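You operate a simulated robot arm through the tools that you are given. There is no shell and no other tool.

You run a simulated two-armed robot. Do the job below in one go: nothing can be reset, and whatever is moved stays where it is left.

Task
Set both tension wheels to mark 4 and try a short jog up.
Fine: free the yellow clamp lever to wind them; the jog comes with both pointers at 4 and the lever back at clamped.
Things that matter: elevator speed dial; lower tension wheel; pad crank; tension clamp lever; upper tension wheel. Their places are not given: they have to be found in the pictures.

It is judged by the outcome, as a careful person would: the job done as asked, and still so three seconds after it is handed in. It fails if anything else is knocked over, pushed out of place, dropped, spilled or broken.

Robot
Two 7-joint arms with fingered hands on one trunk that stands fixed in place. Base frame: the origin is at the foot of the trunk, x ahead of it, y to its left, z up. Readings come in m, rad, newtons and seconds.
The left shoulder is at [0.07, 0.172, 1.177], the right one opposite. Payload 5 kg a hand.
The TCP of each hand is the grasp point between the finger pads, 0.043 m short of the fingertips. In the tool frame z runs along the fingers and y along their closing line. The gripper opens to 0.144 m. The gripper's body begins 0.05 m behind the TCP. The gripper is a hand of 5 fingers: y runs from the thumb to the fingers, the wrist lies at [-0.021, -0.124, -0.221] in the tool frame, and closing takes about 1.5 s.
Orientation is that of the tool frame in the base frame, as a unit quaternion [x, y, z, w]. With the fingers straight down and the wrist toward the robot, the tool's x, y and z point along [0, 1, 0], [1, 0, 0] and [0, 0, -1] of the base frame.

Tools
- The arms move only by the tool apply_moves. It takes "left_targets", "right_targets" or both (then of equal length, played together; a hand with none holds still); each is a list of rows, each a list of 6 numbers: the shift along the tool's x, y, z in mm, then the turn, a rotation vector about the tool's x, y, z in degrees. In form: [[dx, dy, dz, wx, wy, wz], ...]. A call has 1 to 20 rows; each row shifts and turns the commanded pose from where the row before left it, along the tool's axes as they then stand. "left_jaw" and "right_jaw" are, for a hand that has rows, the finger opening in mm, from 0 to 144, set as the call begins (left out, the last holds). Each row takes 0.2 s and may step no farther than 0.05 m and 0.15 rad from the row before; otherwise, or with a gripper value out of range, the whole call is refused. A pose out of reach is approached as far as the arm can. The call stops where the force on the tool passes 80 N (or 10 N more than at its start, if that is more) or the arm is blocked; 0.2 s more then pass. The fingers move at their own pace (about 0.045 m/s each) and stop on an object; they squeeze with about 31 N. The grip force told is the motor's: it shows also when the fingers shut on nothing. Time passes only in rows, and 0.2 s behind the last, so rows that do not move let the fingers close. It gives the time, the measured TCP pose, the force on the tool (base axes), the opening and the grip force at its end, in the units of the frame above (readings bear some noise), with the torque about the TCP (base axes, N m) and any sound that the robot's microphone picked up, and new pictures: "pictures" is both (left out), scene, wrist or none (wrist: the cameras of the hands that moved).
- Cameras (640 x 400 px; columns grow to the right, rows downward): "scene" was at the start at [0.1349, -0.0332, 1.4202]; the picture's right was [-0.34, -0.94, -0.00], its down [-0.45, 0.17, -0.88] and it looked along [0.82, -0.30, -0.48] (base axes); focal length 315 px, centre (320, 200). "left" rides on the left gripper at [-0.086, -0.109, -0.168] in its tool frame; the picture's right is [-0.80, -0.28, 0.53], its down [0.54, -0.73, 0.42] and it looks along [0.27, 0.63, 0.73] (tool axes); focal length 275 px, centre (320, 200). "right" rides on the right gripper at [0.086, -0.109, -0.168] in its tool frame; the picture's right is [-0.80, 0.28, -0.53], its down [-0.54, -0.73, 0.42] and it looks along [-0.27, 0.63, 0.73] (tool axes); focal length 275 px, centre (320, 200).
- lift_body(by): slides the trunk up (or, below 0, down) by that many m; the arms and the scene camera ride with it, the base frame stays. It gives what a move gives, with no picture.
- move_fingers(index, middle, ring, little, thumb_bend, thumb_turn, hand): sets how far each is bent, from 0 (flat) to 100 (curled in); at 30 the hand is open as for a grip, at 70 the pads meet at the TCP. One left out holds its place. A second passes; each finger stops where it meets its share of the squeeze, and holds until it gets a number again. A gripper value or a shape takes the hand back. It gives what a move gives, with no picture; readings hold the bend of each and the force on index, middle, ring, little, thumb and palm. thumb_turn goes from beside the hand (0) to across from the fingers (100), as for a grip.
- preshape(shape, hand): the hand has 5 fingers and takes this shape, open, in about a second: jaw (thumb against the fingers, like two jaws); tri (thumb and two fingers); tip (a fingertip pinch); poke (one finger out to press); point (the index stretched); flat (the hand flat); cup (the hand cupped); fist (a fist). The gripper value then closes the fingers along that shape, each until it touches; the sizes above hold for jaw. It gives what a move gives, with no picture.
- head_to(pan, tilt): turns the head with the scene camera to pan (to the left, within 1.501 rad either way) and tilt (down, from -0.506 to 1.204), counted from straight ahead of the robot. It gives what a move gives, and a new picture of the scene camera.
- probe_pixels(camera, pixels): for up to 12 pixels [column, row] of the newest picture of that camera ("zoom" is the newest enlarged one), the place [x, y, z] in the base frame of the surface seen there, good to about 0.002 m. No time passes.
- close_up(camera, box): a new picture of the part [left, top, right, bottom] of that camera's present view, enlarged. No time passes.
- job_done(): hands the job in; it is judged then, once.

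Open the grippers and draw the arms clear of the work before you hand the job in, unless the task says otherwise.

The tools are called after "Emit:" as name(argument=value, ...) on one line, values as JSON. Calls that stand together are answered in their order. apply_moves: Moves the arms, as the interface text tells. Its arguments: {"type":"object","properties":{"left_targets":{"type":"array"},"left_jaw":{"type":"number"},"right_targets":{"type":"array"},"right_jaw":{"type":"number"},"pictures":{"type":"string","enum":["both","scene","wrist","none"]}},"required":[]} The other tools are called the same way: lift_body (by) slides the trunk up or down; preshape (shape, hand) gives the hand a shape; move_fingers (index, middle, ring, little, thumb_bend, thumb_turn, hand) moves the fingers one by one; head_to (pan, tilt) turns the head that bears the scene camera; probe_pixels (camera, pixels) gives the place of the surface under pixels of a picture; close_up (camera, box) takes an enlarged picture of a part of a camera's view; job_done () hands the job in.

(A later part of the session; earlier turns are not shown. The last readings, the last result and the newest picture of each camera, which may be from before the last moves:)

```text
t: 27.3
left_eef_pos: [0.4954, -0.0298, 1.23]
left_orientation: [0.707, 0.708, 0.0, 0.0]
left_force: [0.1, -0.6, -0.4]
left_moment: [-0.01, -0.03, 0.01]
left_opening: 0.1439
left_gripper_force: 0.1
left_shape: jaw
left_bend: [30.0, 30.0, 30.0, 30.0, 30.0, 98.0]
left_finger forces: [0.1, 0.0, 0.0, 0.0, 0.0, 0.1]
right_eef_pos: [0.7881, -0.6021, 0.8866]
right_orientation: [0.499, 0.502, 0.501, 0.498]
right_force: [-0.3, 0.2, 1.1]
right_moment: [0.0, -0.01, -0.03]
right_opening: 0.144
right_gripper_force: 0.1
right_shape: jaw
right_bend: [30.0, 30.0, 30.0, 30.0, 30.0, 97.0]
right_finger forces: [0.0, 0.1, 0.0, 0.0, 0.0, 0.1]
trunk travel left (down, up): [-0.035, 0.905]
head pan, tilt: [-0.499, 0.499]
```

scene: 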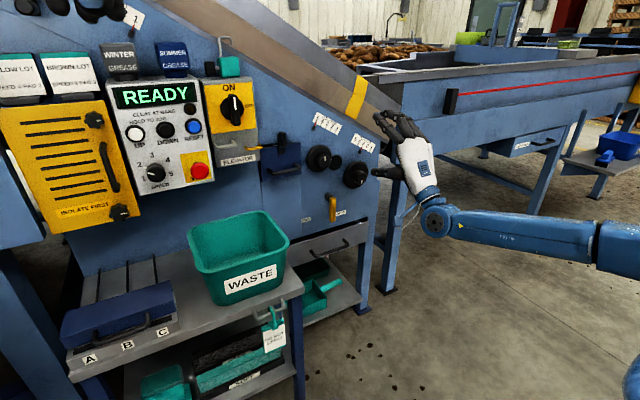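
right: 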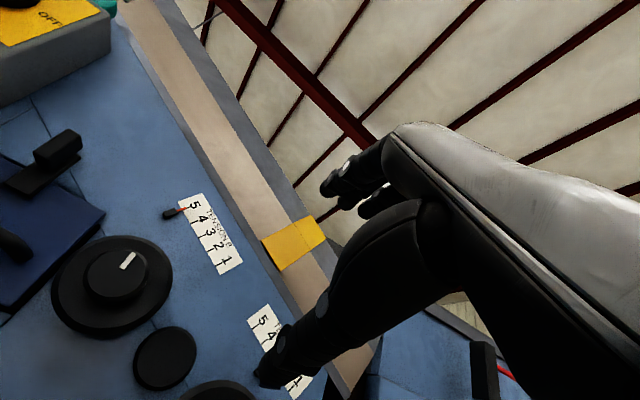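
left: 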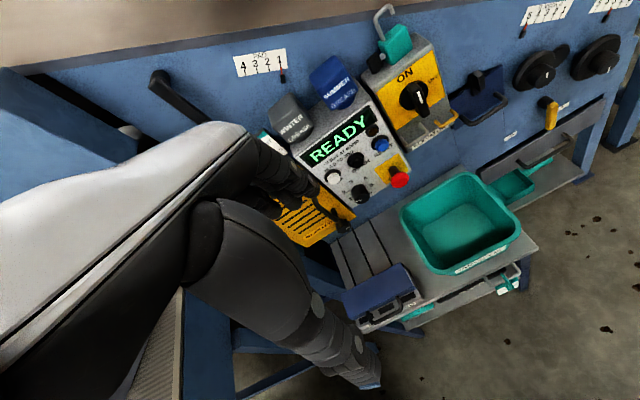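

The hand is level at (0.788, −0.602, 0.887) with fingers forward, wrist below. I test the roll range here (toward handshake) since winding the wheels needs it.

Emit:
apply_moves(right_targets=[[0, 0, 0, 0, 0, 8.2], [0, 0, 0, 0, 0, 8.2], [0, 0, 0, 0, 0, 8.2], [0, 0, 0, 0, 0, 8.2], [0, 0, 0, 0, 0, 8.2], [0, 0, 0, 0, 0, 8.2], [0, 0, 0, 0, 0, 8.2], [0, 0, 0, 0, 0, 8.2], [0, 0, 0, 0, 0, 8.2], [0, 0, 0, 0, 0, 8.2], [0, 0, 0, 0, 0, 8.0]], pictures="both")

```text
t: 29.7
left_eef_pos: [0.4979, -0.0294, 1.2289]
left_orientation: [0.706, 0.708, 0.0, 0.0]
left_force: [0.7, 1.0, 0.5]
left_moment: [-0.04, 0.03, 0.01]
left_opening: 0.1441
left_gripper_force: 0.0
left_shape: jaw
left_bend: [30.0, 30.0, 30.0, 30.0, 30.0, 98.0]
left_finger forces: [0.1, 0.1, 0.0, 0.0, 0.0, 0.0]
right_eef_pos: [0.7871, -0.6031, 0.8876]
right_orientation: [0.707, 0.001, 0.707, -0.002]
right_force: [0.0, 0.1, -1.3]
right_moment: [0.03, 0.03, -0.01]
right_opening: 0.1437
right_gripper_force: 0.0
right_shape: jaw
right_bend: [30.0, 30.0, 30.0, 30.0, 30.0, 97.0]
right_finger forces: [0.1, 0.1, 0.0, 0.0, 0.0, 0.1]
trunk travel left (down, up): [-0.035, 0.905]
head pan, tilt: [-0.499, 0.499]
```

scene: 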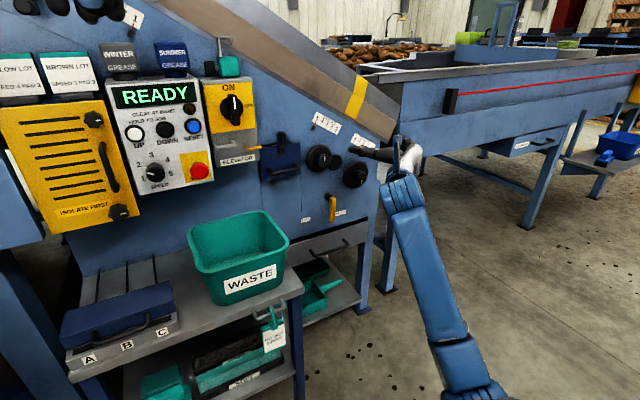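
right: 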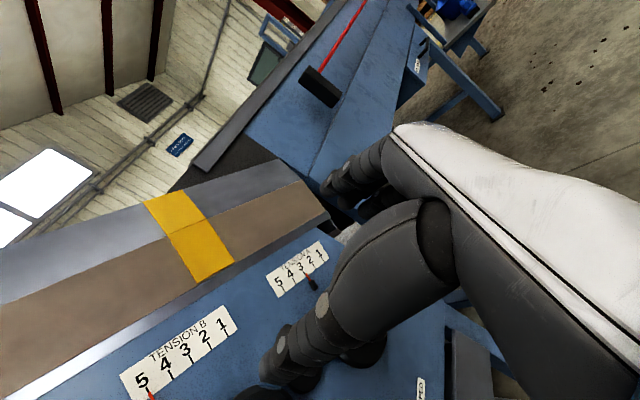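

The handshake roll works at this distance. The right wrist camera now looks closely at both scales; I zoom in on the pointers around (150,395) and (308,275).

Emit:
close_up(camera="right", box=[250, 220, 350, 300])

Emit:
close_up(camera="scene", box=[295, 95, 395, 165])

```text
5.00 times, centred on (300, 260) of right
```

zoom: 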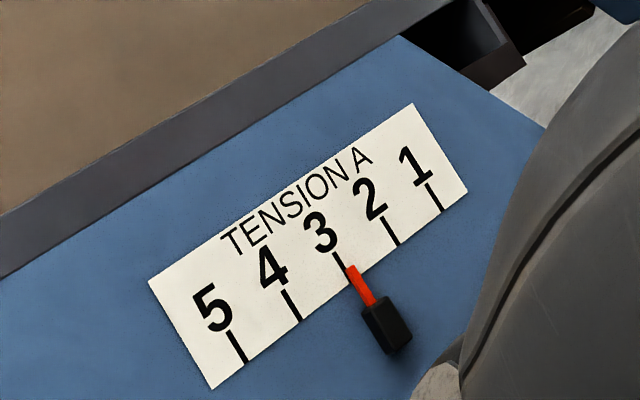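

```text
5.71 times, centred on (345, 130) of scene
```

zoom: 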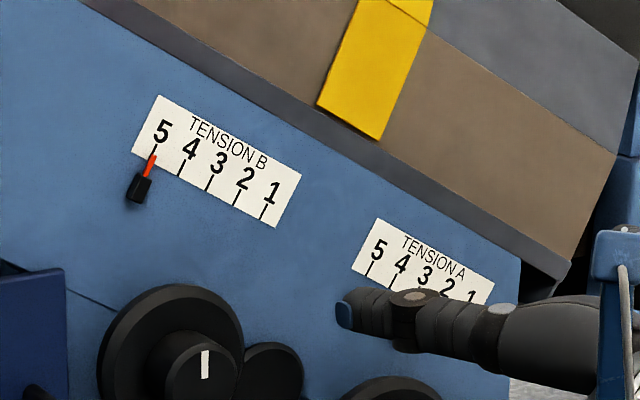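

Tension A is exactly at 3 and Tension B at 5. Now I lower the right hand in front of the lever, to about (0.80, −0.53, 0.65), keeping fingertips short of the wheels' hubs.

Emit:
apply_moves(right_targets=[[-40, -12, 2, 0, 0, 0], [-40, -12, 2, 0, 0, 0], [-40, -12, 2, 0, 0, 0], [-40, -12, 2, 0, 0, 0], [-40, -12, 2, 0, 0, 0], [-38, -12, 2, 0, 0, 0]], pictures="both")

```text
t: 31.3
left_eef_pos: [0.4969, -0.0303, 1.2291]
left_orientation: [0.706, 0.708, 0.0, 0.0]
left_force: [-0.1, -0.2, 0.2]
left_moment: [-0.01, -0.02, -0.01]
left_opening: 0.144
left_gripper_force: 0.0
left_shape: jaw
left_bend: [30.0, 30.0, 30.0, 30.0, 30.0, 98.0]
left_finger forces: [0.0, 0.0, 0.1, 0.0, 0.0, 0.0]
right_eef_pos: [0.7892, -0.5778, 0.6746]
right_orientation: [0.708, 0.021, 0.705, 0.041]
right_force: [1.2, 0.3, 0.3]
right_moment: [0.01, 0.0, -0.01]
right_opening: 0.1438
right_gripper_force: 0.0
right_shape: jaw
right_bend: [30.0, 30.0, 30.0, 30.0, 30.0, 98.0]
right_finger forces: [0.0, 0.0, 0.0, 0.1, 0.0, 0.0]
trunk travel left (down, up): [-0.035, 0.905]
head pan, tilt: [-0.499, 0.499]
stopped in row 6 (right hand): the arm was blocked; the commanded pose is now the measured one
```

scene: 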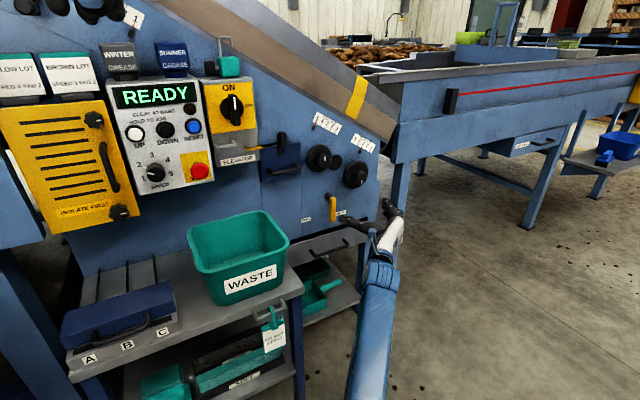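
right: 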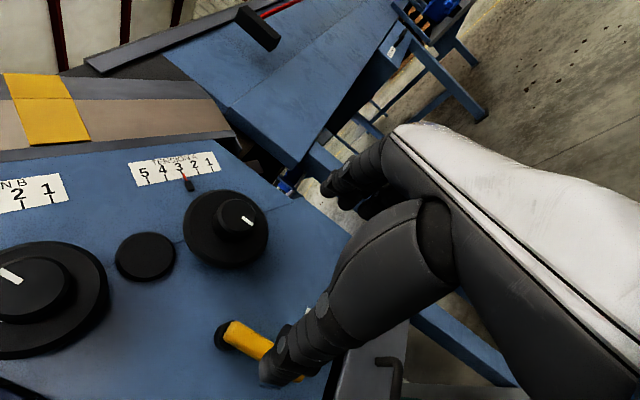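

The handshake pose is blocked low down (elbow runs under). I go back up, roll the hand back to wrist-below, and then pitch the fingers about 25° down, which should suit the lever better.

Emit:
apply_moves(right_targets=[[40, 0, 0, 0, 0, 0], [40, 0, 0, 0, 0, 0], [40, 0, 0, 0, 0, 0], [0, 0, 0, 0, 0, -8.2], [0, 0, 0, 0, 0, -8.2], [0, 0, 0, 0, 0, -8.2], [0, 0, 0, 0, 0, -8.2], [0, 0, 0, 0, 0, -8.2], [0, 0, 0, 0, 0, -8.2], [0, 0, 0, 0, 0, -8.2], [0, 0, 0, 0, 0, -8.2], [0, 0, 0, 0, 0, -8.2], [0, 0, 0, 0, 0, -8.2], [0, 0, 0, 0, 0, -8.0], [0, 0, 0, 8.3, 0, 0], [0, 0, 0, 8.3, 0, 0], [0, 0, 0, 8.3, 0, 0]], pictures="both")

```text
t: 34.9
left_eef_pos: [0.4956, -0.0301, 1.2288]
left_orientation: [0.707, 0.707, -0.001, 0.0]
left_force: [0.0, 1.0, 0.0]
left_moment: [-0.03, 0.01, -0.03]
left_opening: 0.1436
left_gripper_force: 0.2
left_shape: jaw
left_bend: [30.0, 30.0, 30.0, 30.0, 30.0, 98.0]
left_finger forces: [0.1, 0.1, 0.0, 0.1, 0.1, 0.1]
right_eef_pos: [0.7885, -0.5674, 0.7918]
right_orientation: [0.588, 0.604, 0.349, 0.409]
right_force: [-0.4, -0.1, -0.3]
right_moment: [0.02, -0.03, -0.05]
right_opening: 0.1439
right_gripper_force: 0.0
right_shape: jaw
right_bend: [30.0, 30.0, 30.0, 30.0, 30.0, 98.0]
right_finger forces: [0.1, 0.1, 0.1, 0.1, 0.0, 0.1]
trunk travel left (down, up): [-0.035, 0.905]
head pan, tilt: [-0.499, 0.499]
```

scene: 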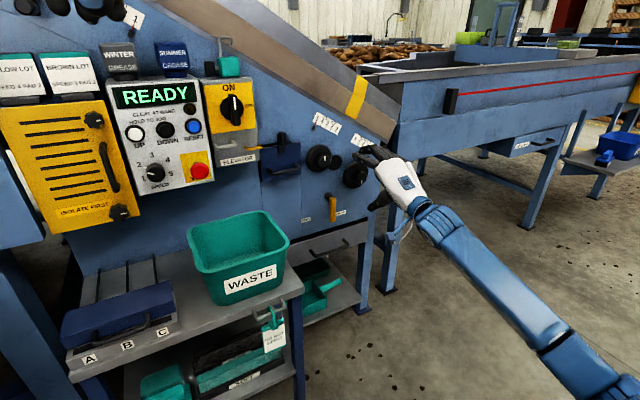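
right: 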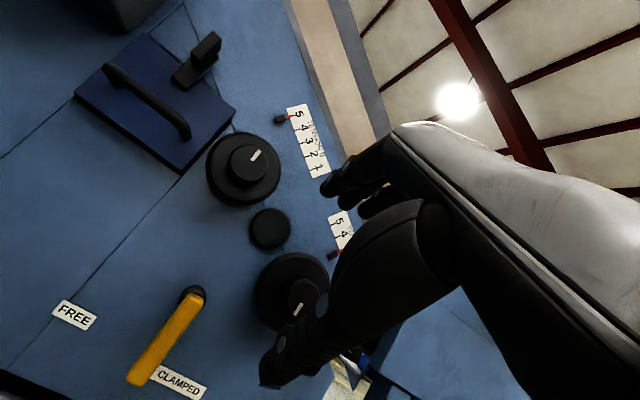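

This camera view is excellent: lever from (195,298) to (140,380) beside the CLAMPED label, FREE label at (72,315). I set the right hand to the poke shape and look where the finger lies.

Emit:
preshape(hand="right", shape="poke")

Emit:
apply_moves(right_targets=[[0, 0, 0, 0, 0, 4.5]], pictures="both")

```text
t: 35.8
left_eef_pos: [0.4962, -0.0319, 1.2291]
left_orientation: [0.706, 0.708, 0.0, 0.0]
left_force: [0.0, 0.4, -0.5]
left_moment: [0.0, 0.01, -0.03]
left_opening: 0.144
left_gripper_force: 0.1
left_shape: jaw
left_bend: [30.0, 30.0, 30.0, 30.0, 30.0, 98.0]
left_finger forces: [0.1, 0.0, 0.0, 0.0, 0.1, 0.1]
right_eef_pos: [0.7891, -0.5673, 0.7931]
right_orientation: [0.588, 0.605, 0.348, 0.409]
right_force: [0.0, -0.1, -0.7]
right_moment: [0.02, -0.04, -0.02]
right_opening: 0.0
right_gripper_force: 0.0
right_shape: poke
right_bend: [70.0, 70.0, 99.0, 99.0, 100.0, 100.0]
right_finger forces: [0.0, 0.0, 0.0, 0.0, 0.0, 0.0]
trunk travel left (down, up): [-0.035, 0.905]
head pan, tilt: [-0.499, 0.499]
```

```text
t: 36.2
left_eef_pos: [0.4964, -0.0312, 1.2281]
left_orientation: [0.706, 0.708, -0.001, -0.001]
left_force: [0.0, -1.0, 0.0]
left_moment: [-0.03, 0.04, 0.01]
left_opening: 0.1441
left_gripper_force: 0.0
left_shape: jaw
left_bend: [30.0, 30.0, 30.0, 30.0, 30.0, 98.0]
left_finger forces: [0.0, 0.1, 0.0, 0.0, 0.1, 0.1]
right_eef_pos: [0.7896, -0.5661, 0.7916]
right_orientation: [0.611, 0.581, 0.364, 0.396]
right_force: [0.4, -0.1, -0.2]
right_moment: [0.0, 0.02, 0.01]
right_opening: 0.0
right_gripper_force: 0.1
right_shape: poke
right_bend: [70.0, 70.0, 99.0, 99.0, 100.0, 100.0]
right_finger forces: [0.0, 0.1, 0.0, 0.1, 0.0, 0.0]
trunk travel left (down, up): [-0.035, 0.905]
head pan, tilt: [-0.499, 0.499]
```

scene: 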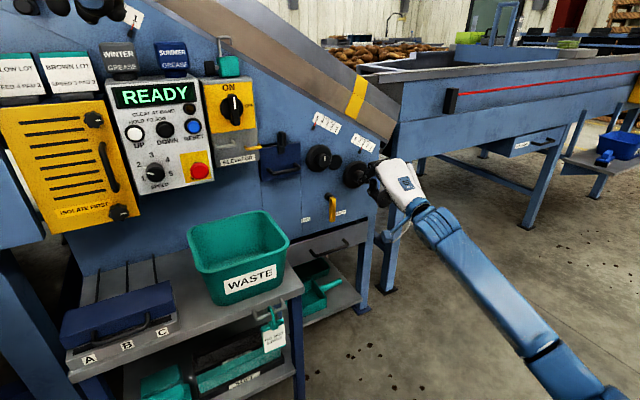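
right: 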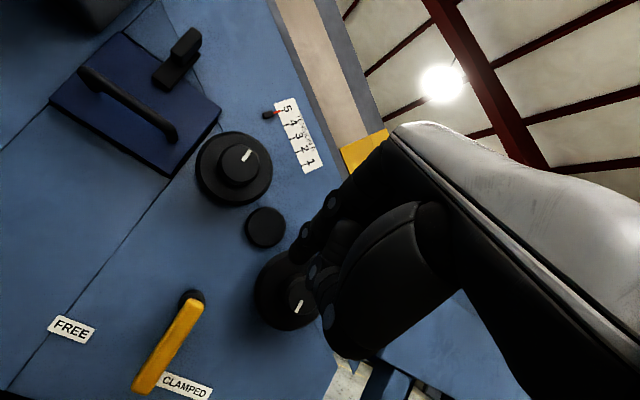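

I zoom on the fingers around (310,250) and on the lever/labels to see the exact finger geometry in this shape.

Emit:
close_up(camera="right", box=[220, 130, 460, 370])

Emit:
close_up(camera="scene", box=[320, 130, 450, 240])

Emit:
probe_pixels(camera="right", pixels=[[293, 255], [300, 265], [330, 210], [320, 320], [360, 170], [312, 272], [330, 340], [140, 385], [165, 345], [190, 305], [70, 328], [185, 385]])

```text
1.67 times, centred on (340, 250) of right
```

zoom: 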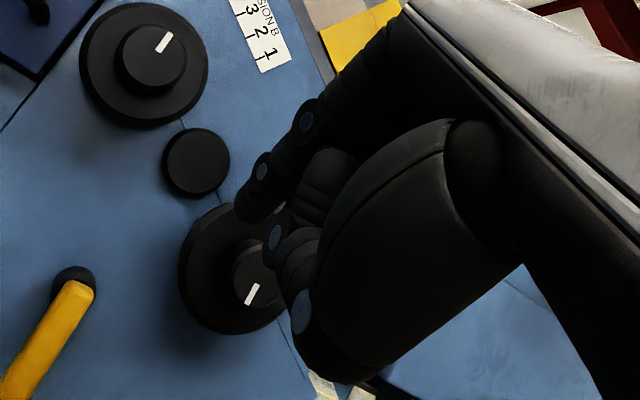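

```text
3.64 times, centred on (385, 185) of scene
```

zoom: 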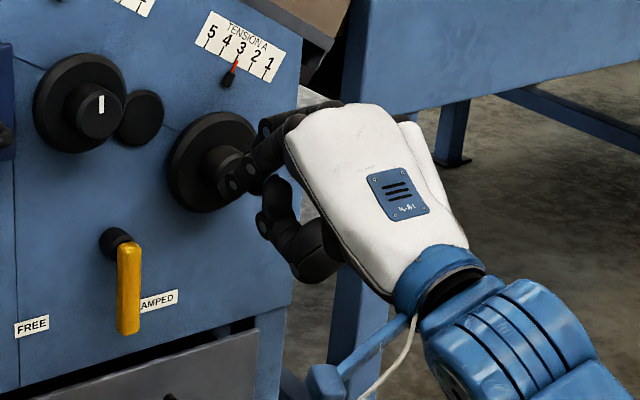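

```text
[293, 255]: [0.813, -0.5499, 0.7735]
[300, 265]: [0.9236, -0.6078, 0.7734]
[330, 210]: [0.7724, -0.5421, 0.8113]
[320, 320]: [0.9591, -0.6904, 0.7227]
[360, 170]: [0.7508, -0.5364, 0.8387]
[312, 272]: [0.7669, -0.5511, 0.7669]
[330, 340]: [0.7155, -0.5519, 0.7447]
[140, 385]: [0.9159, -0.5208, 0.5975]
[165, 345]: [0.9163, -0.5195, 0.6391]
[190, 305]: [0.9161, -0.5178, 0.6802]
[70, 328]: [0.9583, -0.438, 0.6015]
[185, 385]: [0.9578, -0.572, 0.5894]
```

The index tip sits about 28 mm ahead of and 16 mm left of the TCP. I'll lower the hand at x≈0.79 to lever height first, right of the lever, then go forward.

Emit:
apply_moves(right_targets=[[-1.5, -32.4, 15.2, 0, 0, 0], [-1.5, -32.4, 15.2, 0, 0, 0], [-1.5, -32.4, 15.2, 0, 0, 0], [-1.5, -32.4, 15.2, 0, 0, 0]], pictures="both")

```text
t: 37.2
left_eef_pos: [0.4973, -0.0314, 1.2288]
left_orientation: [0.706, 0.708, 0.0, -0.001]
left_force: [-0.6, 0.7, 0.9]
left_moment: [0.04, 0.03, -0.01]
left_opening: 0.1439
left_gripper_force: 0.0
left_shape: jaw
left_bend: [30.0, 30.0, 30.0, 30.0, 30.0, 98.0]
left_finger forces: [0.0, 0.0, 0.1, 0.0, 0.1, 0.0]
right_eef_pos: [0.7913, -0.5746, 0.6474]
right_orientation: [0.611, 0.581, 0.365, 0.395]
right_force: [-0.2, -0.5, -0.3]
right_moment: [-0.04, 0.02, 0.03]
right_opening: 0.0
right_gripper_force: 0.0
right_shape: poke
right_bend: [70.0, 70.0, 99.0, 99.0, 100.0, 100.0]
right_finger forces: [0.0, 0.1, 0.1, 0.0, 0.0, 0.1]
trunk travel left (down, up): [-0.035, 0.905]
head pan, tilt: [-0.499, 0.499]
```

scene: 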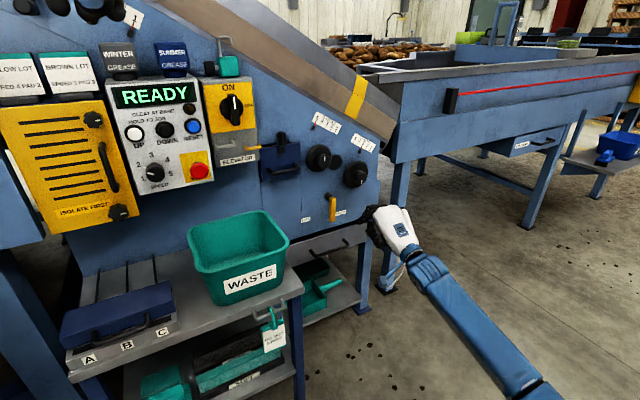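
right: 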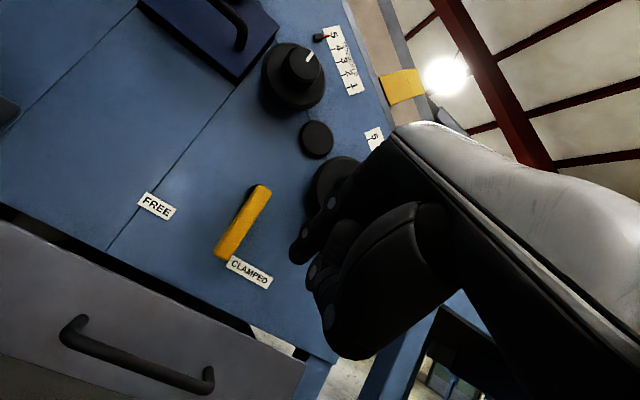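

The index tip is at (298,250), right of the lever. I advance about 90 mm toward the panel, stopping just short of the lever's face, then check.

Emit:
apply_moves(right_targets=[[3.3, 12.6, 27.1, 0, 0, 0], [3.3, 12.6, 27.1, 0, 0, 0], [3.3, 12.6, 27.1, 0, 0, 0]], pictures="both")

```text
t: 38.0
left_eef_pos: [0.497, -0.0305, 1.2283]
left_orientation: [0.706, 0.708, -0.001, -0.001]
left_force: [0.5, -0.4, -0.2]
left_moment: [-0.03, 0.02, 0.0]
left_opening: 0.144
left_gripper_force: 0.1
left_shape: jaw
left_bend: [30.0, 30.0, 30.0, 30.0, 30.0, 98.0]
left_finger forces: [0.0, 0.1, 0.0, 0.0, 0.1, 0.0]
right_eef_pos: [0.8801, -0.5701, 0.6485]
right_orientation: [0.611, 0.581, 0.364, 0.396]
right_force: [-0.3, -0.5, 0.1]
right_moment: [-0.01, 0.01, -0.01]
right_opening: 0.0
right_gripper_force: 0.0
right_shape: poke
right_bend: [70.0, 70.0, 99.0, 99.0, 100.0, 100.0]
right_finger forces: [0.0, 0.0, 0.0, 0.1, 0.1, 0.1]
trunk travel left (down, up): [-0.035, 0.905]
head pan, tilt: [-0.499, 0.499]
```

scene: 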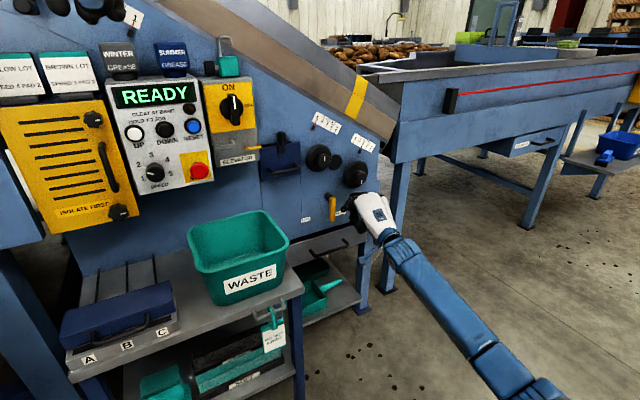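
right: 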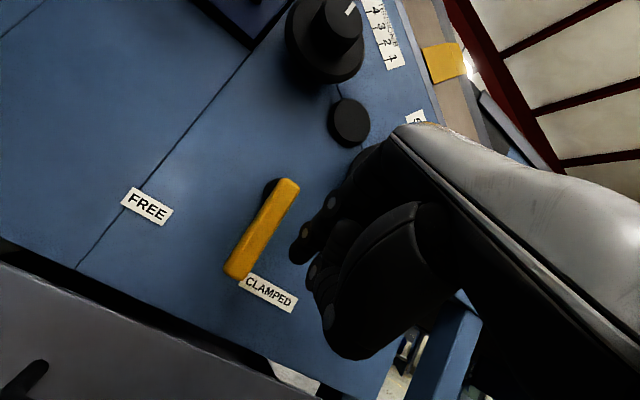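

The tip is just beside the lever at x≈0.90. I advance another 30 mm so the finger lies alongside the handle, then push gently left (+y) toward FREE.

Emit:
apply_moves(right_targets=[[1, 6.3, 13.6, 0, 0, 0], [1, 6.3, 13.6, 0, 0, 0]], pictures="none")

Emit:
apply_moves(right_targets=[[10, 0, 0, 0, 0, 0], [10, 0, 0, 0, 0, 0], [10, 0, 0, 0, 0, 0]], pictures="both")

```text
t: 38.6
left_eef_pos: [0.496, -0.0299, 1.2285]
left_orientation: [0.707, 0.707, 0.0, -0.001]
left_force: [0.1, -0.2, -0.2]
left_moment: [0.01, -0.01, 0.0]
left_opening: 0.1439
left_gripper_force: 0.1
left_shape: jaw
left_bend: [30.0, 30.0, 30.0, 30.0, 30.0, 98.0]
left_finger forces: [0.0, 0.0, 0.1, 0.0, 0.0, 0.0]
right_eef_pos: [0.9099, -0.5702, 0.6486]
right_orientation: [0.611, 0.58, 0.364, 0.396]
right_force: [0.7, 0.3, -0.9]
right_moment: [-0.02, -0.01, -0.02]
right_opening: 0.0
right_gripper_force: 0.1
right_shape: poke
right_bend: [70.0, 70.0, 99.0, 99.0, 100.0, 100.0]
right_finger forces: [0.0, 0.0, 0.0, 0.0, 0.0, 0.0]
trunk travel left (down, up): [-0.035, 0.905]
head pan, tilt: [-0.499, 0.499]
```

```text
t: 39.4
left_eef_pos: [0.4965, -0.0292, 1.2291]
left_orientation: [0.706, 0.708, 0.001, 0.001]
left_force: [0.0, 1.1, 0.1]
left_moment: [-0.06, -0.01, -0.01]
left_opening: 0.1441
left_gripper_force: 0.0
left_shape: jaw
left_bend: [30.0, 30.0, 30.0, 30.0, 30.0, 98.0]
left_finger forces: [0.0, 0.1, 0.0, 0.0, 0.0, 0.0]
right_eef_pos: [0.9121, -0.5389, 0.6467]
right_orientation: [0.611, 0.582, 0.364, 0.395]
right_force: [-12.5, -9.2, -7.5]
right_moment: [0.01, -0.16, 0.12]
right_opening: 0.0
right_gripper_force: 0.0
right_shape: poke
right_bend: [70.0, 70.0, 99.0, 99.0, 100.0, 100.0]
right_finger forces: [16.7, 0.1, 0.0, 0.0, 0.0, 0.0]
trunk travel left (down, up): [-0.035, 0.905]
head pan, tilt: [-0.499, 0.499]
```

scene: 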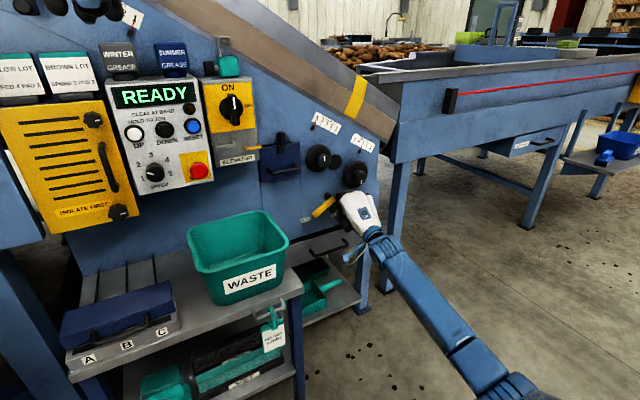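
right: 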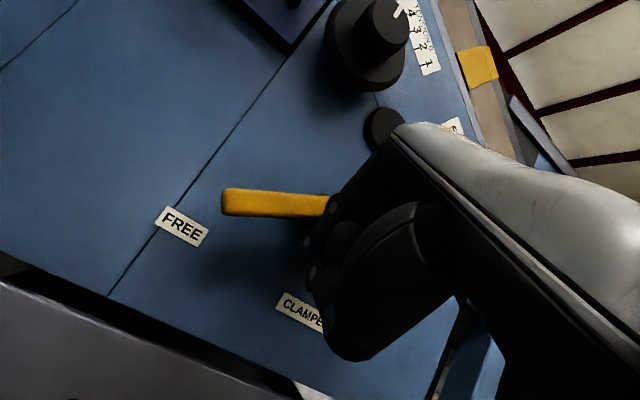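

The lever swung toward FREE (handle now from (325,205) to (230,200) in the wrist view). I measure its angle and check whether the pointers held.

Emit:
probe_pixels(camera="right", pixels=[[228, 202], [240, 202], [280, 204], [310, 206], [183, 225]])

Emit:
close_up(camera="scene", box=[290, 100, 400, 240])

```text
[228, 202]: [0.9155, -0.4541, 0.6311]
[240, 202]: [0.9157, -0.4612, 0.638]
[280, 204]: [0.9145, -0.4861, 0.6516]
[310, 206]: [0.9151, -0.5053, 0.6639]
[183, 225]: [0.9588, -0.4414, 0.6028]
```

```text
2.86 times, centred on (345, 170) of scene
```

zoom: 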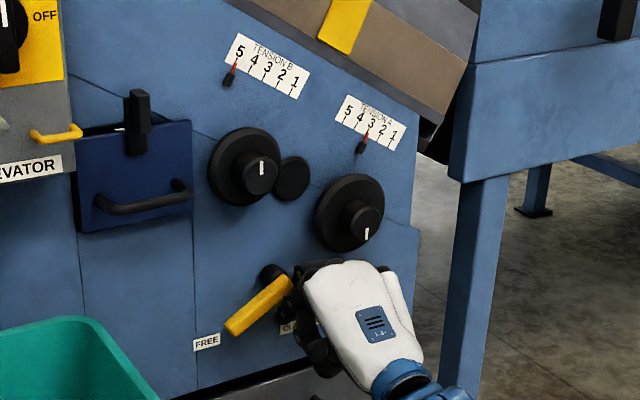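

The lever is now about 57° toward FREE. I push 6 mm further to see if it's at its stop.

Emit:
apply_moves(right_targets=[[3, 0, 0, 0, 0, 0], [3, 0, 0, 0, 0, 0]], pictures="wrist")

Emit:
probe_pixels(camera="right", pixels=[[228, 202], [240, 202], [280, 204], [310, 206]])

```text
t: 40.0
left_eef_pos: [0.497, -0.0323, 1.2282]
left_orientation: [0.707, 0.707, 0.001, -0.001]
left_force: [-0.2, 0.0, 0.1]
left_moment: [-0.01, 0.01, 0.0]
left_opening: 0.1438
left_gripper_force: 0.1
left_shape: jaw
left_bend: [30.0, 30.0, 30.0, 30.0, 30.0, 98.0]
left_finger forces: [0.1, 0.0, 0.1, 0.0, 0.0, 0.0]
right_eef_pos: [0.9111, -0.5372, 0.6464]
right_orientation: [0.613, 0.581, 0.363, 0.394]
right_force: [-12.5, -13.7, -8.6]
right_moment: [0.02, -0.15, 0.1]
right_opening: 0.0
right_gripper_force: 0.1
right_shape: poke
right_bend: [70.0, 70.0, 99.0, 99.0, 100.0, 100.0]
right_finger forces: [19.2, 0.4, 0.0, 0.1, 0.1, 0.1]
trunk travel left (down, up): [-0.035, 0.905]
head pan, tilt: [-0.499, 0.499]
```

right: 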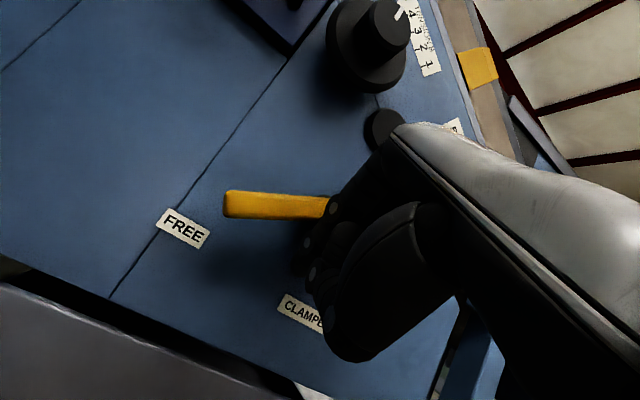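

```text
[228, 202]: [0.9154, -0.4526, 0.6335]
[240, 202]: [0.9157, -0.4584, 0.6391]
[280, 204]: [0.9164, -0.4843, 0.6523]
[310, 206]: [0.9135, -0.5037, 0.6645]
```

The hand only moved 2 mm for 6 mm commanded while force rose, so the lever seems at its stop. I back off right and away, then look at where the lever rests.

Emit:
apply_moves(right_targets=[[-12, 0, 0, 0, 0, 0], [-13, 0, 0, 0, 0, 0], [-2, -14, -30, 0, 0, 0], [-2, -14, -30, 0, 0, 0], [-2, -14, -30, 0, 0, 0]], pictures="both")

Emit:
close_up(camera="scene", box=[290, 100, 400, 240])

```text
t: 41.2
left_eef_pos: [0.4952, -0.0303, 1.2286]
left_orientation: [0.706, 0.708, 0.0, 0.0]
left_force: [0.4, 0.2, -0.1]
left_moment: [0.0, -0.01, 0.05]
left_opening: 0.1439
left_gripper_force: 0.0
left_shape: jaw
left_bend: [30.0, 30.0, 30.0, 30.0, 30.0, 98.0]
left_finger forces: [0.0, 0.1, 0.0, 0.0, 0.0, 0.0]
right_eef_pos: [0.8092, -0.5585, 0.6478]
right_orientation: [0.611, 0.581, 0.364, 0.396]
right_force: [0.7, 0.0, 1.3]
right_moment: [-0.02, 0.06, -0.01]
right_opening: 0.0
right_gripper_force: 0.1
right_shape: poke
right_bend: [70.0, 70.0, 99.0, 99.0, 100.0, 100.0]
right_finger forces: [0.0, 0.0, 0.1, 0.0, 0.0, 0.0]
trunk travel left (down, up): [-0.035, 0.905]
head pan, tilt: [-0.499, 0.499]
```

scene: 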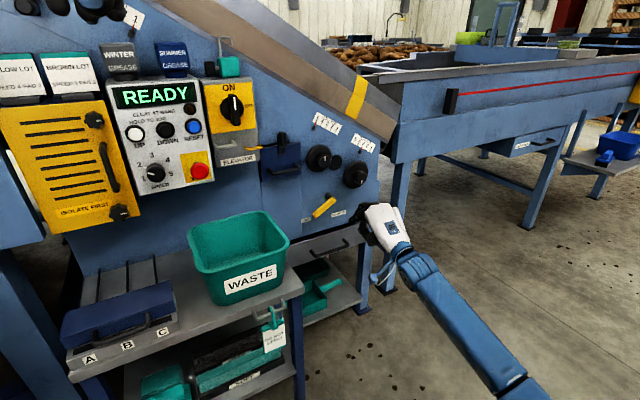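
right: 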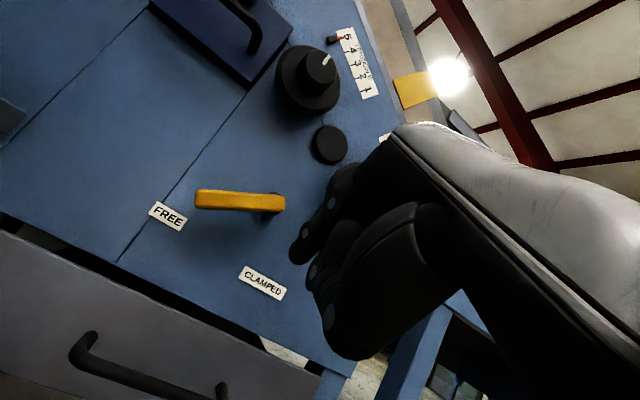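

```text
2.86 times, centred on (345, 170) of scene
```

zoom: 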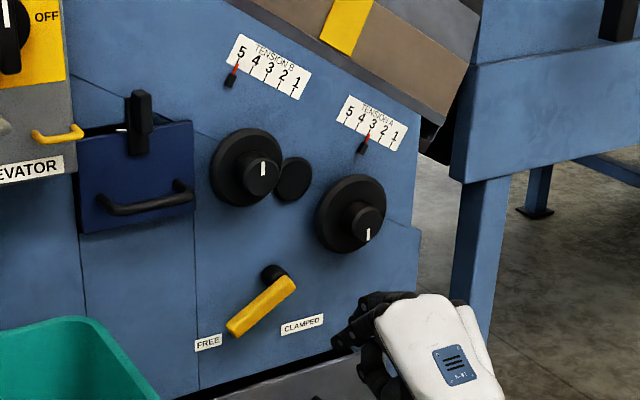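

The lever stays at FREE on its own, and pointers are unchanged (B=5, A=3). Now I raise the hand in front of the upper wheel (y −0.476, z 0.837), level the fingers, and take the tri shape.

Emit:
apply_moves(right_targets=[[15.8, 33.2, -18.8, 0, 0, 0], [15.8, 33.2, -18.8, 0, 0, 0], [15.8, 33.2, -18.8, 0, 0, 0], [15.8, 33.2, -18.8, 0, 0, 0], [15.8, 33.2, -18.8, 0, 0, 0], [0, 0, 0, -8.3, 0, 0], [0, 0, 0, -8.3, 0, 0], [0, 0, 0, -8.3, 0, 0], [0, 0, 0, 0, 3.45, 0]], pictures="none")

Emit:
preshape(hand="right", shape="tri")

Emit:
apply_moves(right_targets=[[0, 0, 0, 0, 0, 0]], pictures="both")

```text
t: 43.2
left_eef_pos: [0.4964, -0.0296, 1.2303]
left_orientation: [0.706, 0.708, 0.0, -0.001]
left_force: [-1.4, -0.2, 0.2]
left_moment: [0.02, 0.01, -0.01]
left_opening: 0.1438
left_gripper_force: 0.2
left_shape: jaw
left_bend: [30.0, 30.0, 30.0, 30.0, 30.0, 98.0]
left_finger forces: [0.0, 0.0, 0.0, 0.0, 0.0, 0.0]
right_eef_pos: [0.8003, -0.477, 0.8362]
right_orientation: [0.496, 0.504, 0.497, 0.503]
right_force: [-0.2, -0.2, -0.5]
right_moment: [-0.01, -0.01, 0.04]
right_opening: 0.0
right_gripper_force: 0.0
right_shape: poke
right_bend: [70.0, 70.0, 99.0, 99.0, 100.0, 100.0]
right_finger forces: [0.0, 0.0, 0.0, 0.1, 0.0, 0.0]
trunk travel left (down, up): [-0.035, 0.905]
head pan, tilt: [-0.499, 0.499]
```

```text
t: 44.1
left_eef_pos: [0.4963, -0.0297, 1.2291]
left_orientation: [0.707, 0.707, 0.0, -0.001]
left_force: [0.3, 0.4, 0.0]
left_moment: [-0.04, -0.01, 0.01]
left_opening: 0.144
left_gripper_force: 0.0
left_shape: jaw
left_bend: [30.0, 30.0, 30.0, 30.0, 30.0, 98.0]
left_finger forces: [0.1, 0.0, 0.0, 0.0, 0.1, 0.0]
right_eef_pos: [0.801, -0.4773, 0.8362]
right_orientation: [0.497, 0.504, 0.496, 0.503]
right_force: [-0.7, -0.1, -0.2]
right_moment: [0.03, -0.03, 0.01]
right_opening: 0.1441
right_gripper_force: 0.1
right_shape: tri
right_bend: [30.0, 30.0, 99.0, 99.0, 30.0, 98.0]
right_finger forces: [0.1, 0.0, 0.0, 0.0, 0.1, 0.1]
trunk travel left (down, up): [-0.035, 0.905]
head pan, tilt: [-0.499, 0.499]
```

```text
t: 44.5
left_eef_pos: [0.4967, -0.0305, 1.2294]
left_orientation: [0.706, 0.708, 0.0, 0.001]
left_force: [-0.6, -0.6, 0.2]
left_moment: [-0.01, -0.04, -0.01]
left_opening: 0.1441
left_gripper_force: 0.1
left_shape: jaw
left_bend: [30.0, 30.0, 30.0, 30.0, 30.0, 98.0]
left_finger forces: [0.1, 0.0, 0.0, 0.0, 0.1, 0.1]
right_eef_pos: [0.8008, -0.4763, 0.8363]
right_orientation: [0.497, 0.504, 0.496, 0.503]
right_force: [-0.1, 0.2, -0.1]
right_moment: [-0.03, -0.04, 0.01]
right_opening: 0.1439
right_gripper_force: 0.0
right_shape: tri
right_bend: [30.0, 30.0, 99.0, 99.0, 30.0, 98.0]
right_finger forces: [0.0, 0.0, 0.0, 0.0, 0.1, 0.0]
trunk travel left (down, up): [-0.035, 0.905]
head pan, tilt: [-0.499, 0.499]
```

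scene: 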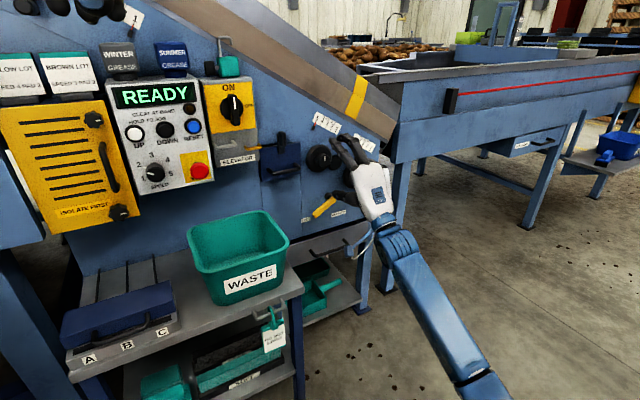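
right: 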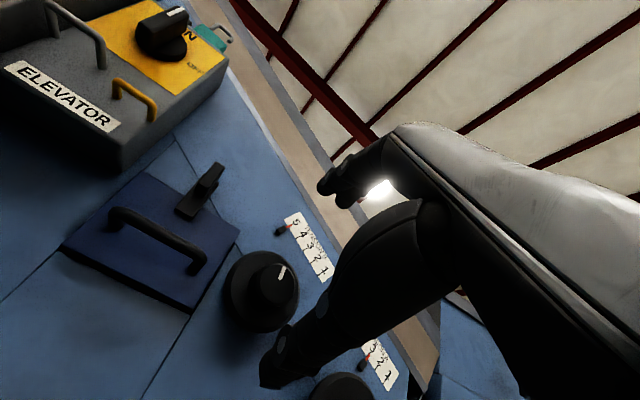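

The hand is in front of the upper wheel. I zoom on the wheel in the wrist view around (265,290) to measure its centre accurately.

Emit:
close_up(camera="right", box=[210, 230, 320, 340])

Emit:
close_up(camera="scene", box=[295, 100, 415, 200])

```text
3.64 times, centred on (265, 285) of right
```

zoom: 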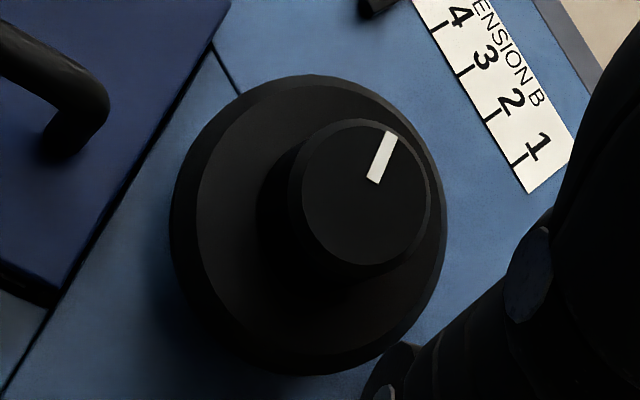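

```text
4.00 times, centred on (355, 150) of scene
```

zoom: 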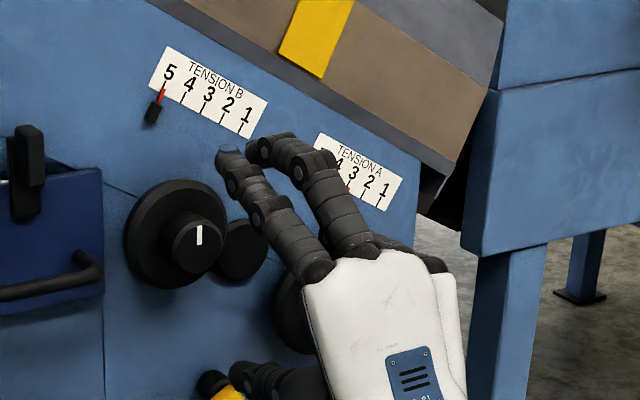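

I take the wheel close-up again to probe its hub and rim points.

Emit:
close_up(camera="right", box=[210, 230, 320, 340])

Emit:
probe_pixels(camera="zoom", pixels=[[365, 195], [308, 195], [425, 195], [365, 130], [365, 258], [388, 135], [375, 180], [200, 220], [440, 200], [310, 80], [330, 360], [270, 230]])

```text
3.64 times, centred on (265, 285) of right
```

zoom: 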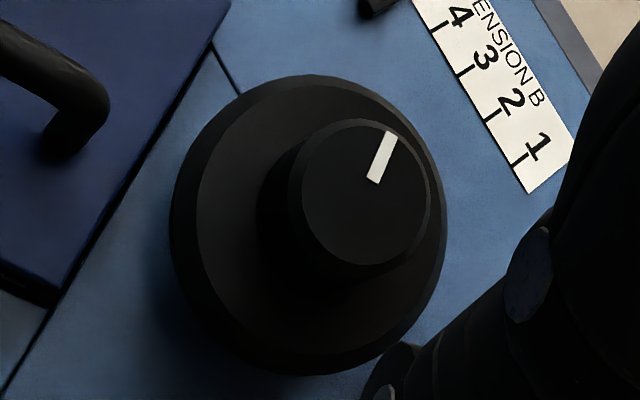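

```text
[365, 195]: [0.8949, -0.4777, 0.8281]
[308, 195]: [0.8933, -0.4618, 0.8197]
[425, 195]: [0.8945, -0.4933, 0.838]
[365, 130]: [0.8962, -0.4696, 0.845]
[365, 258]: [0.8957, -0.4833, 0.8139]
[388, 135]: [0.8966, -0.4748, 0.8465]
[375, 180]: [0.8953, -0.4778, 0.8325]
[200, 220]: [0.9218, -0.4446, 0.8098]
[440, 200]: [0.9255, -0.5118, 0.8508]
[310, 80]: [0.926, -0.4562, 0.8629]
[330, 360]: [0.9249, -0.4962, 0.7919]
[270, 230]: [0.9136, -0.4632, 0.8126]
```

Upper wheel hub: centre ≈ (0.895, −0.477, 0.829), diameter ≈36 mm, disc front x≈0.924; its white mark points almost straight up. I pre-close the tri grip to about 65 mm and centre the TCP before advancing.

Emit:
apply_moves(right_targets=[[-1, -7.3, 0, 0, 0, 0], [0, 0, 0, 0, 0, 0], [0, 0, 0, 0, 0, 0], [0, 0, 0, 0, 0, 0], [0, 0, 0, 0, 0, 0], [0, 0, 0, 0, 0, 0]], right_jaw=65, pictures="both")

Emit:
close_up(camera="scene", box=[295, 100, 415, 200])

Emit:
close_up(camera="right", box=[200, 130, 440, 370])

```text
t: 45.9
left_eef_pos: [0.4965, -0.0294, 1.2294]
left_orientation: [0.706, 0.708, -0.001, 0.0]
left_force: [0.2, -0.2, 0.6]
left_moment: [0.0, 0.03, -0.02]
left_opening: 0.1439
left_gripper_force: 0.1
left_shape: jaw
left_bend: [30.0, 30.0, 30.0, 30.0, 30.0, 98.0]
left_finger forces: [0.0, 0.0, 0.0, 0.0, 0.0, 0.0]
right_eef_pos: [0.801, -0.4786, 0.829]
right_orientation: [0.497, 0.504, 0.496, 0.503]
right_force: [-0.1, -0.3, 0.3]
right_moment: [-0.02, 0.01, -0.01]
right_opening: 0.0655
right_gripper_force: 0.1
right_shape: tri
right_bend: [74.0, 47.0, 99.0, 99.0, 71.0, 100.0]
right_finger forces: [0.0, 0.0, 0.0, 0.0, 0.0, 0.0]
trunk travel left (down, up): [-0.035, 0.905]
head pan, tilt: [-0.499, 0.499]
```

scene: 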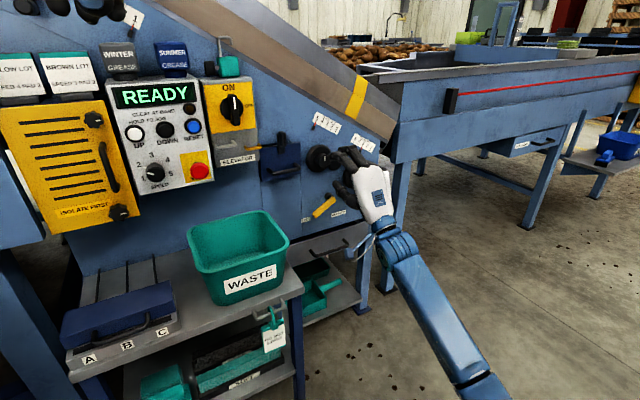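
right: 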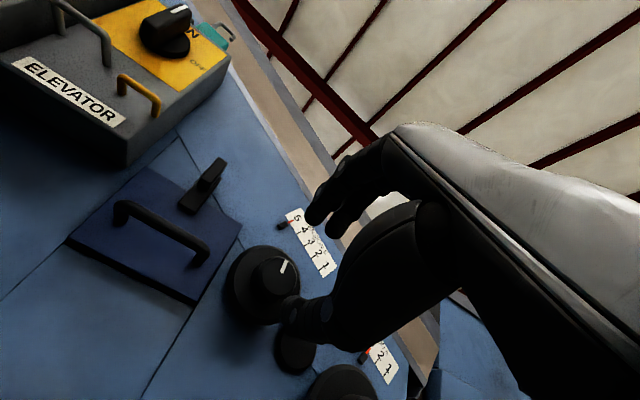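

```text
4.00 times, centred on (355, 150) of scene
```

zoom: 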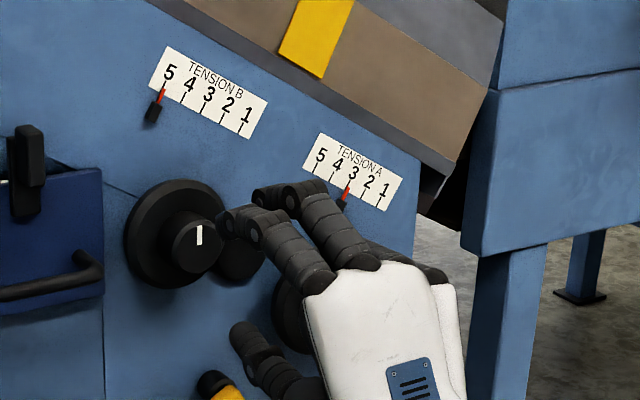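

```text
1.67 times, centred on (320, 250) of right
```

zoom: 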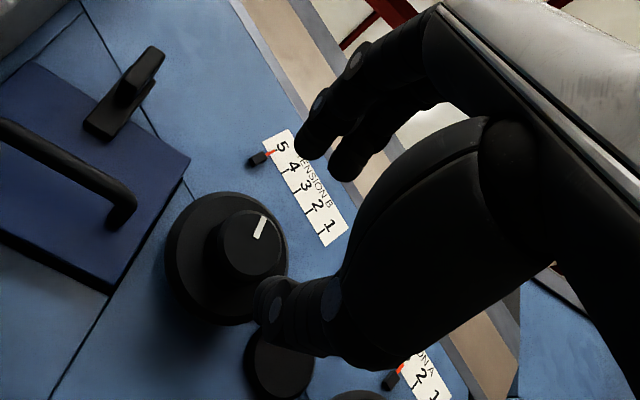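

I probe the fingertips (index near (305,150), second finger (345,170), thumb (265,295) in the zoom) to see the grip's true centre.

Emit:
probe_pixels(camera="zoom", pixels=[[303, 150], [310, 158], [345, 175], [338, 165], [262, 295], [268, 310], [280, 320], [330, 300], [320, 105], [355, 60]])

```text
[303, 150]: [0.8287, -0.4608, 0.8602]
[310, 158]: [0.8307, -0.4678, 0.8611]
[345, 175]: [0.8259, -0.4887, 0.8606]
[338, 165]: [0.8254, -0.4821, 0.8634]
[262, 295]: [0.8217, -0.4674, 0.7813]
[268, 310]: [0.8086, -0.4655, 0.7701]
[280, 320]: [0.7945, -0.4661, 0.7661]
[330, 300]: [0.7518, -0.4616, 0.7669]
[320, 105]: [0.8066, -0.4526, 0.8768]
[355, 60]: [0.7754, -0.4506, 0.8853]
```

The grip centre lies about 4 mm left of and slightly below the TCP, with tips 28 mm ahead. I advance to TCP ≈ (0.888, −0.481, 0.832) so the fingertips straddle the hub.

Emit:
apply_moves(right_targets=[[-0.8, 1, 29, 0, 0, 0], [-0.8, 1, 29, 0, 0, 0], [-0.8, 1, 29, 0, 0, 0]], pictures="both")

Emit:
close_up(camera="right", box=[200, 130, 440, 370])

Emit:
close_up(camera="scene", box=[295, 100, 415, 200])

```text
t: 46.7
left_eef_pos: [0.492, -0.0309, 1.231]
left_orientation: [0.707, 0.707, 0.0, 0.001]
left_force: [-1.7, -0.2, 1.4]
left_moment: [-0.01, -0.07, 0.02]
left_opening: 0.1438
left_gripper_force: 0.1
left_shape: jaw
left_bend: [30.0, 30.0, 30.0, 30.0, 30.0, 98.0]
left_finger forces: [0.0, 0.0, 0.0, 0.0, 0.1, 0.1]
right_eef_pos: [0.8851, -0.4813, 0.8362]
right_orientation: [0.496, 0.503, 0.497, 0.503]
right_force: [-28.8, 2.4, -2.2]
right_moment: [0.08, 1.3, 0.1]
right_opening: 0.067
right_gripper_force: 2.9
right_shape: tri
right_bend: [74.0, 49.0, 99.0, 99.0, 72.0, 100.0]
right_finger forces: [0.7, 1.5, 0.0, 0.0, 27.4, 0.0]
trunk travel left (down, up): [-0.035, 0.905]
head pan, tilt: [-0.499, 0.499]
```

scene: 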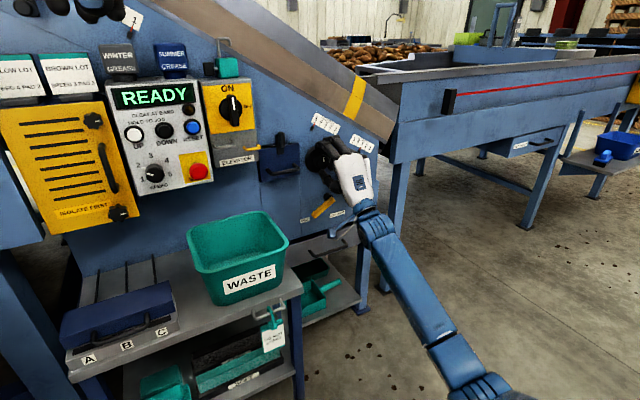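
right: 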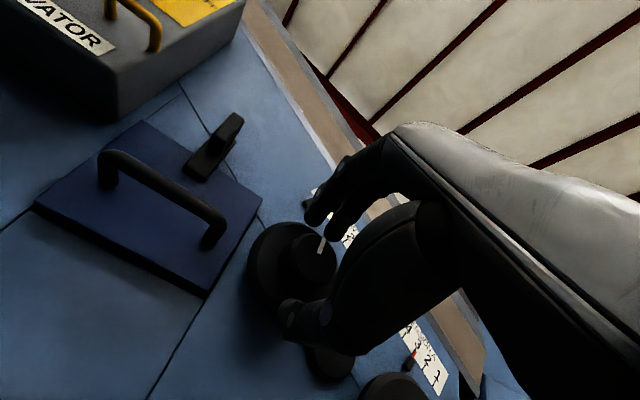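

```text
1.67 times, centred on (320, 250) of right
```

zoom: 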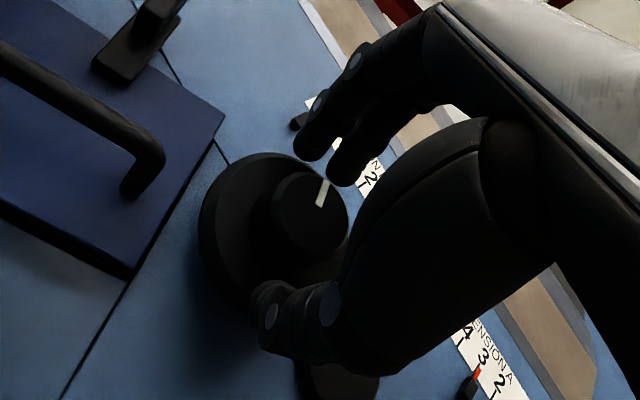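

```text
4.00 times, centred on (355, 150) of scene
```

zoom: 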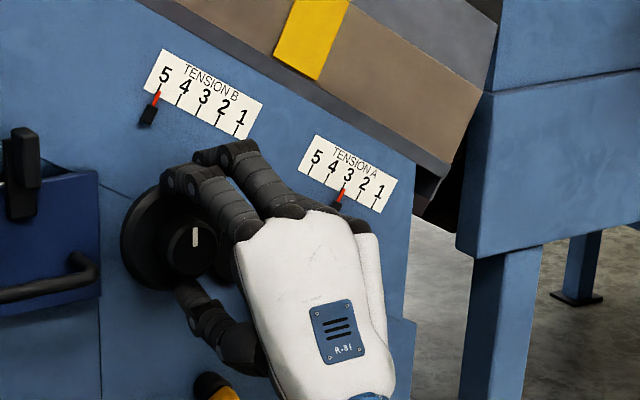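

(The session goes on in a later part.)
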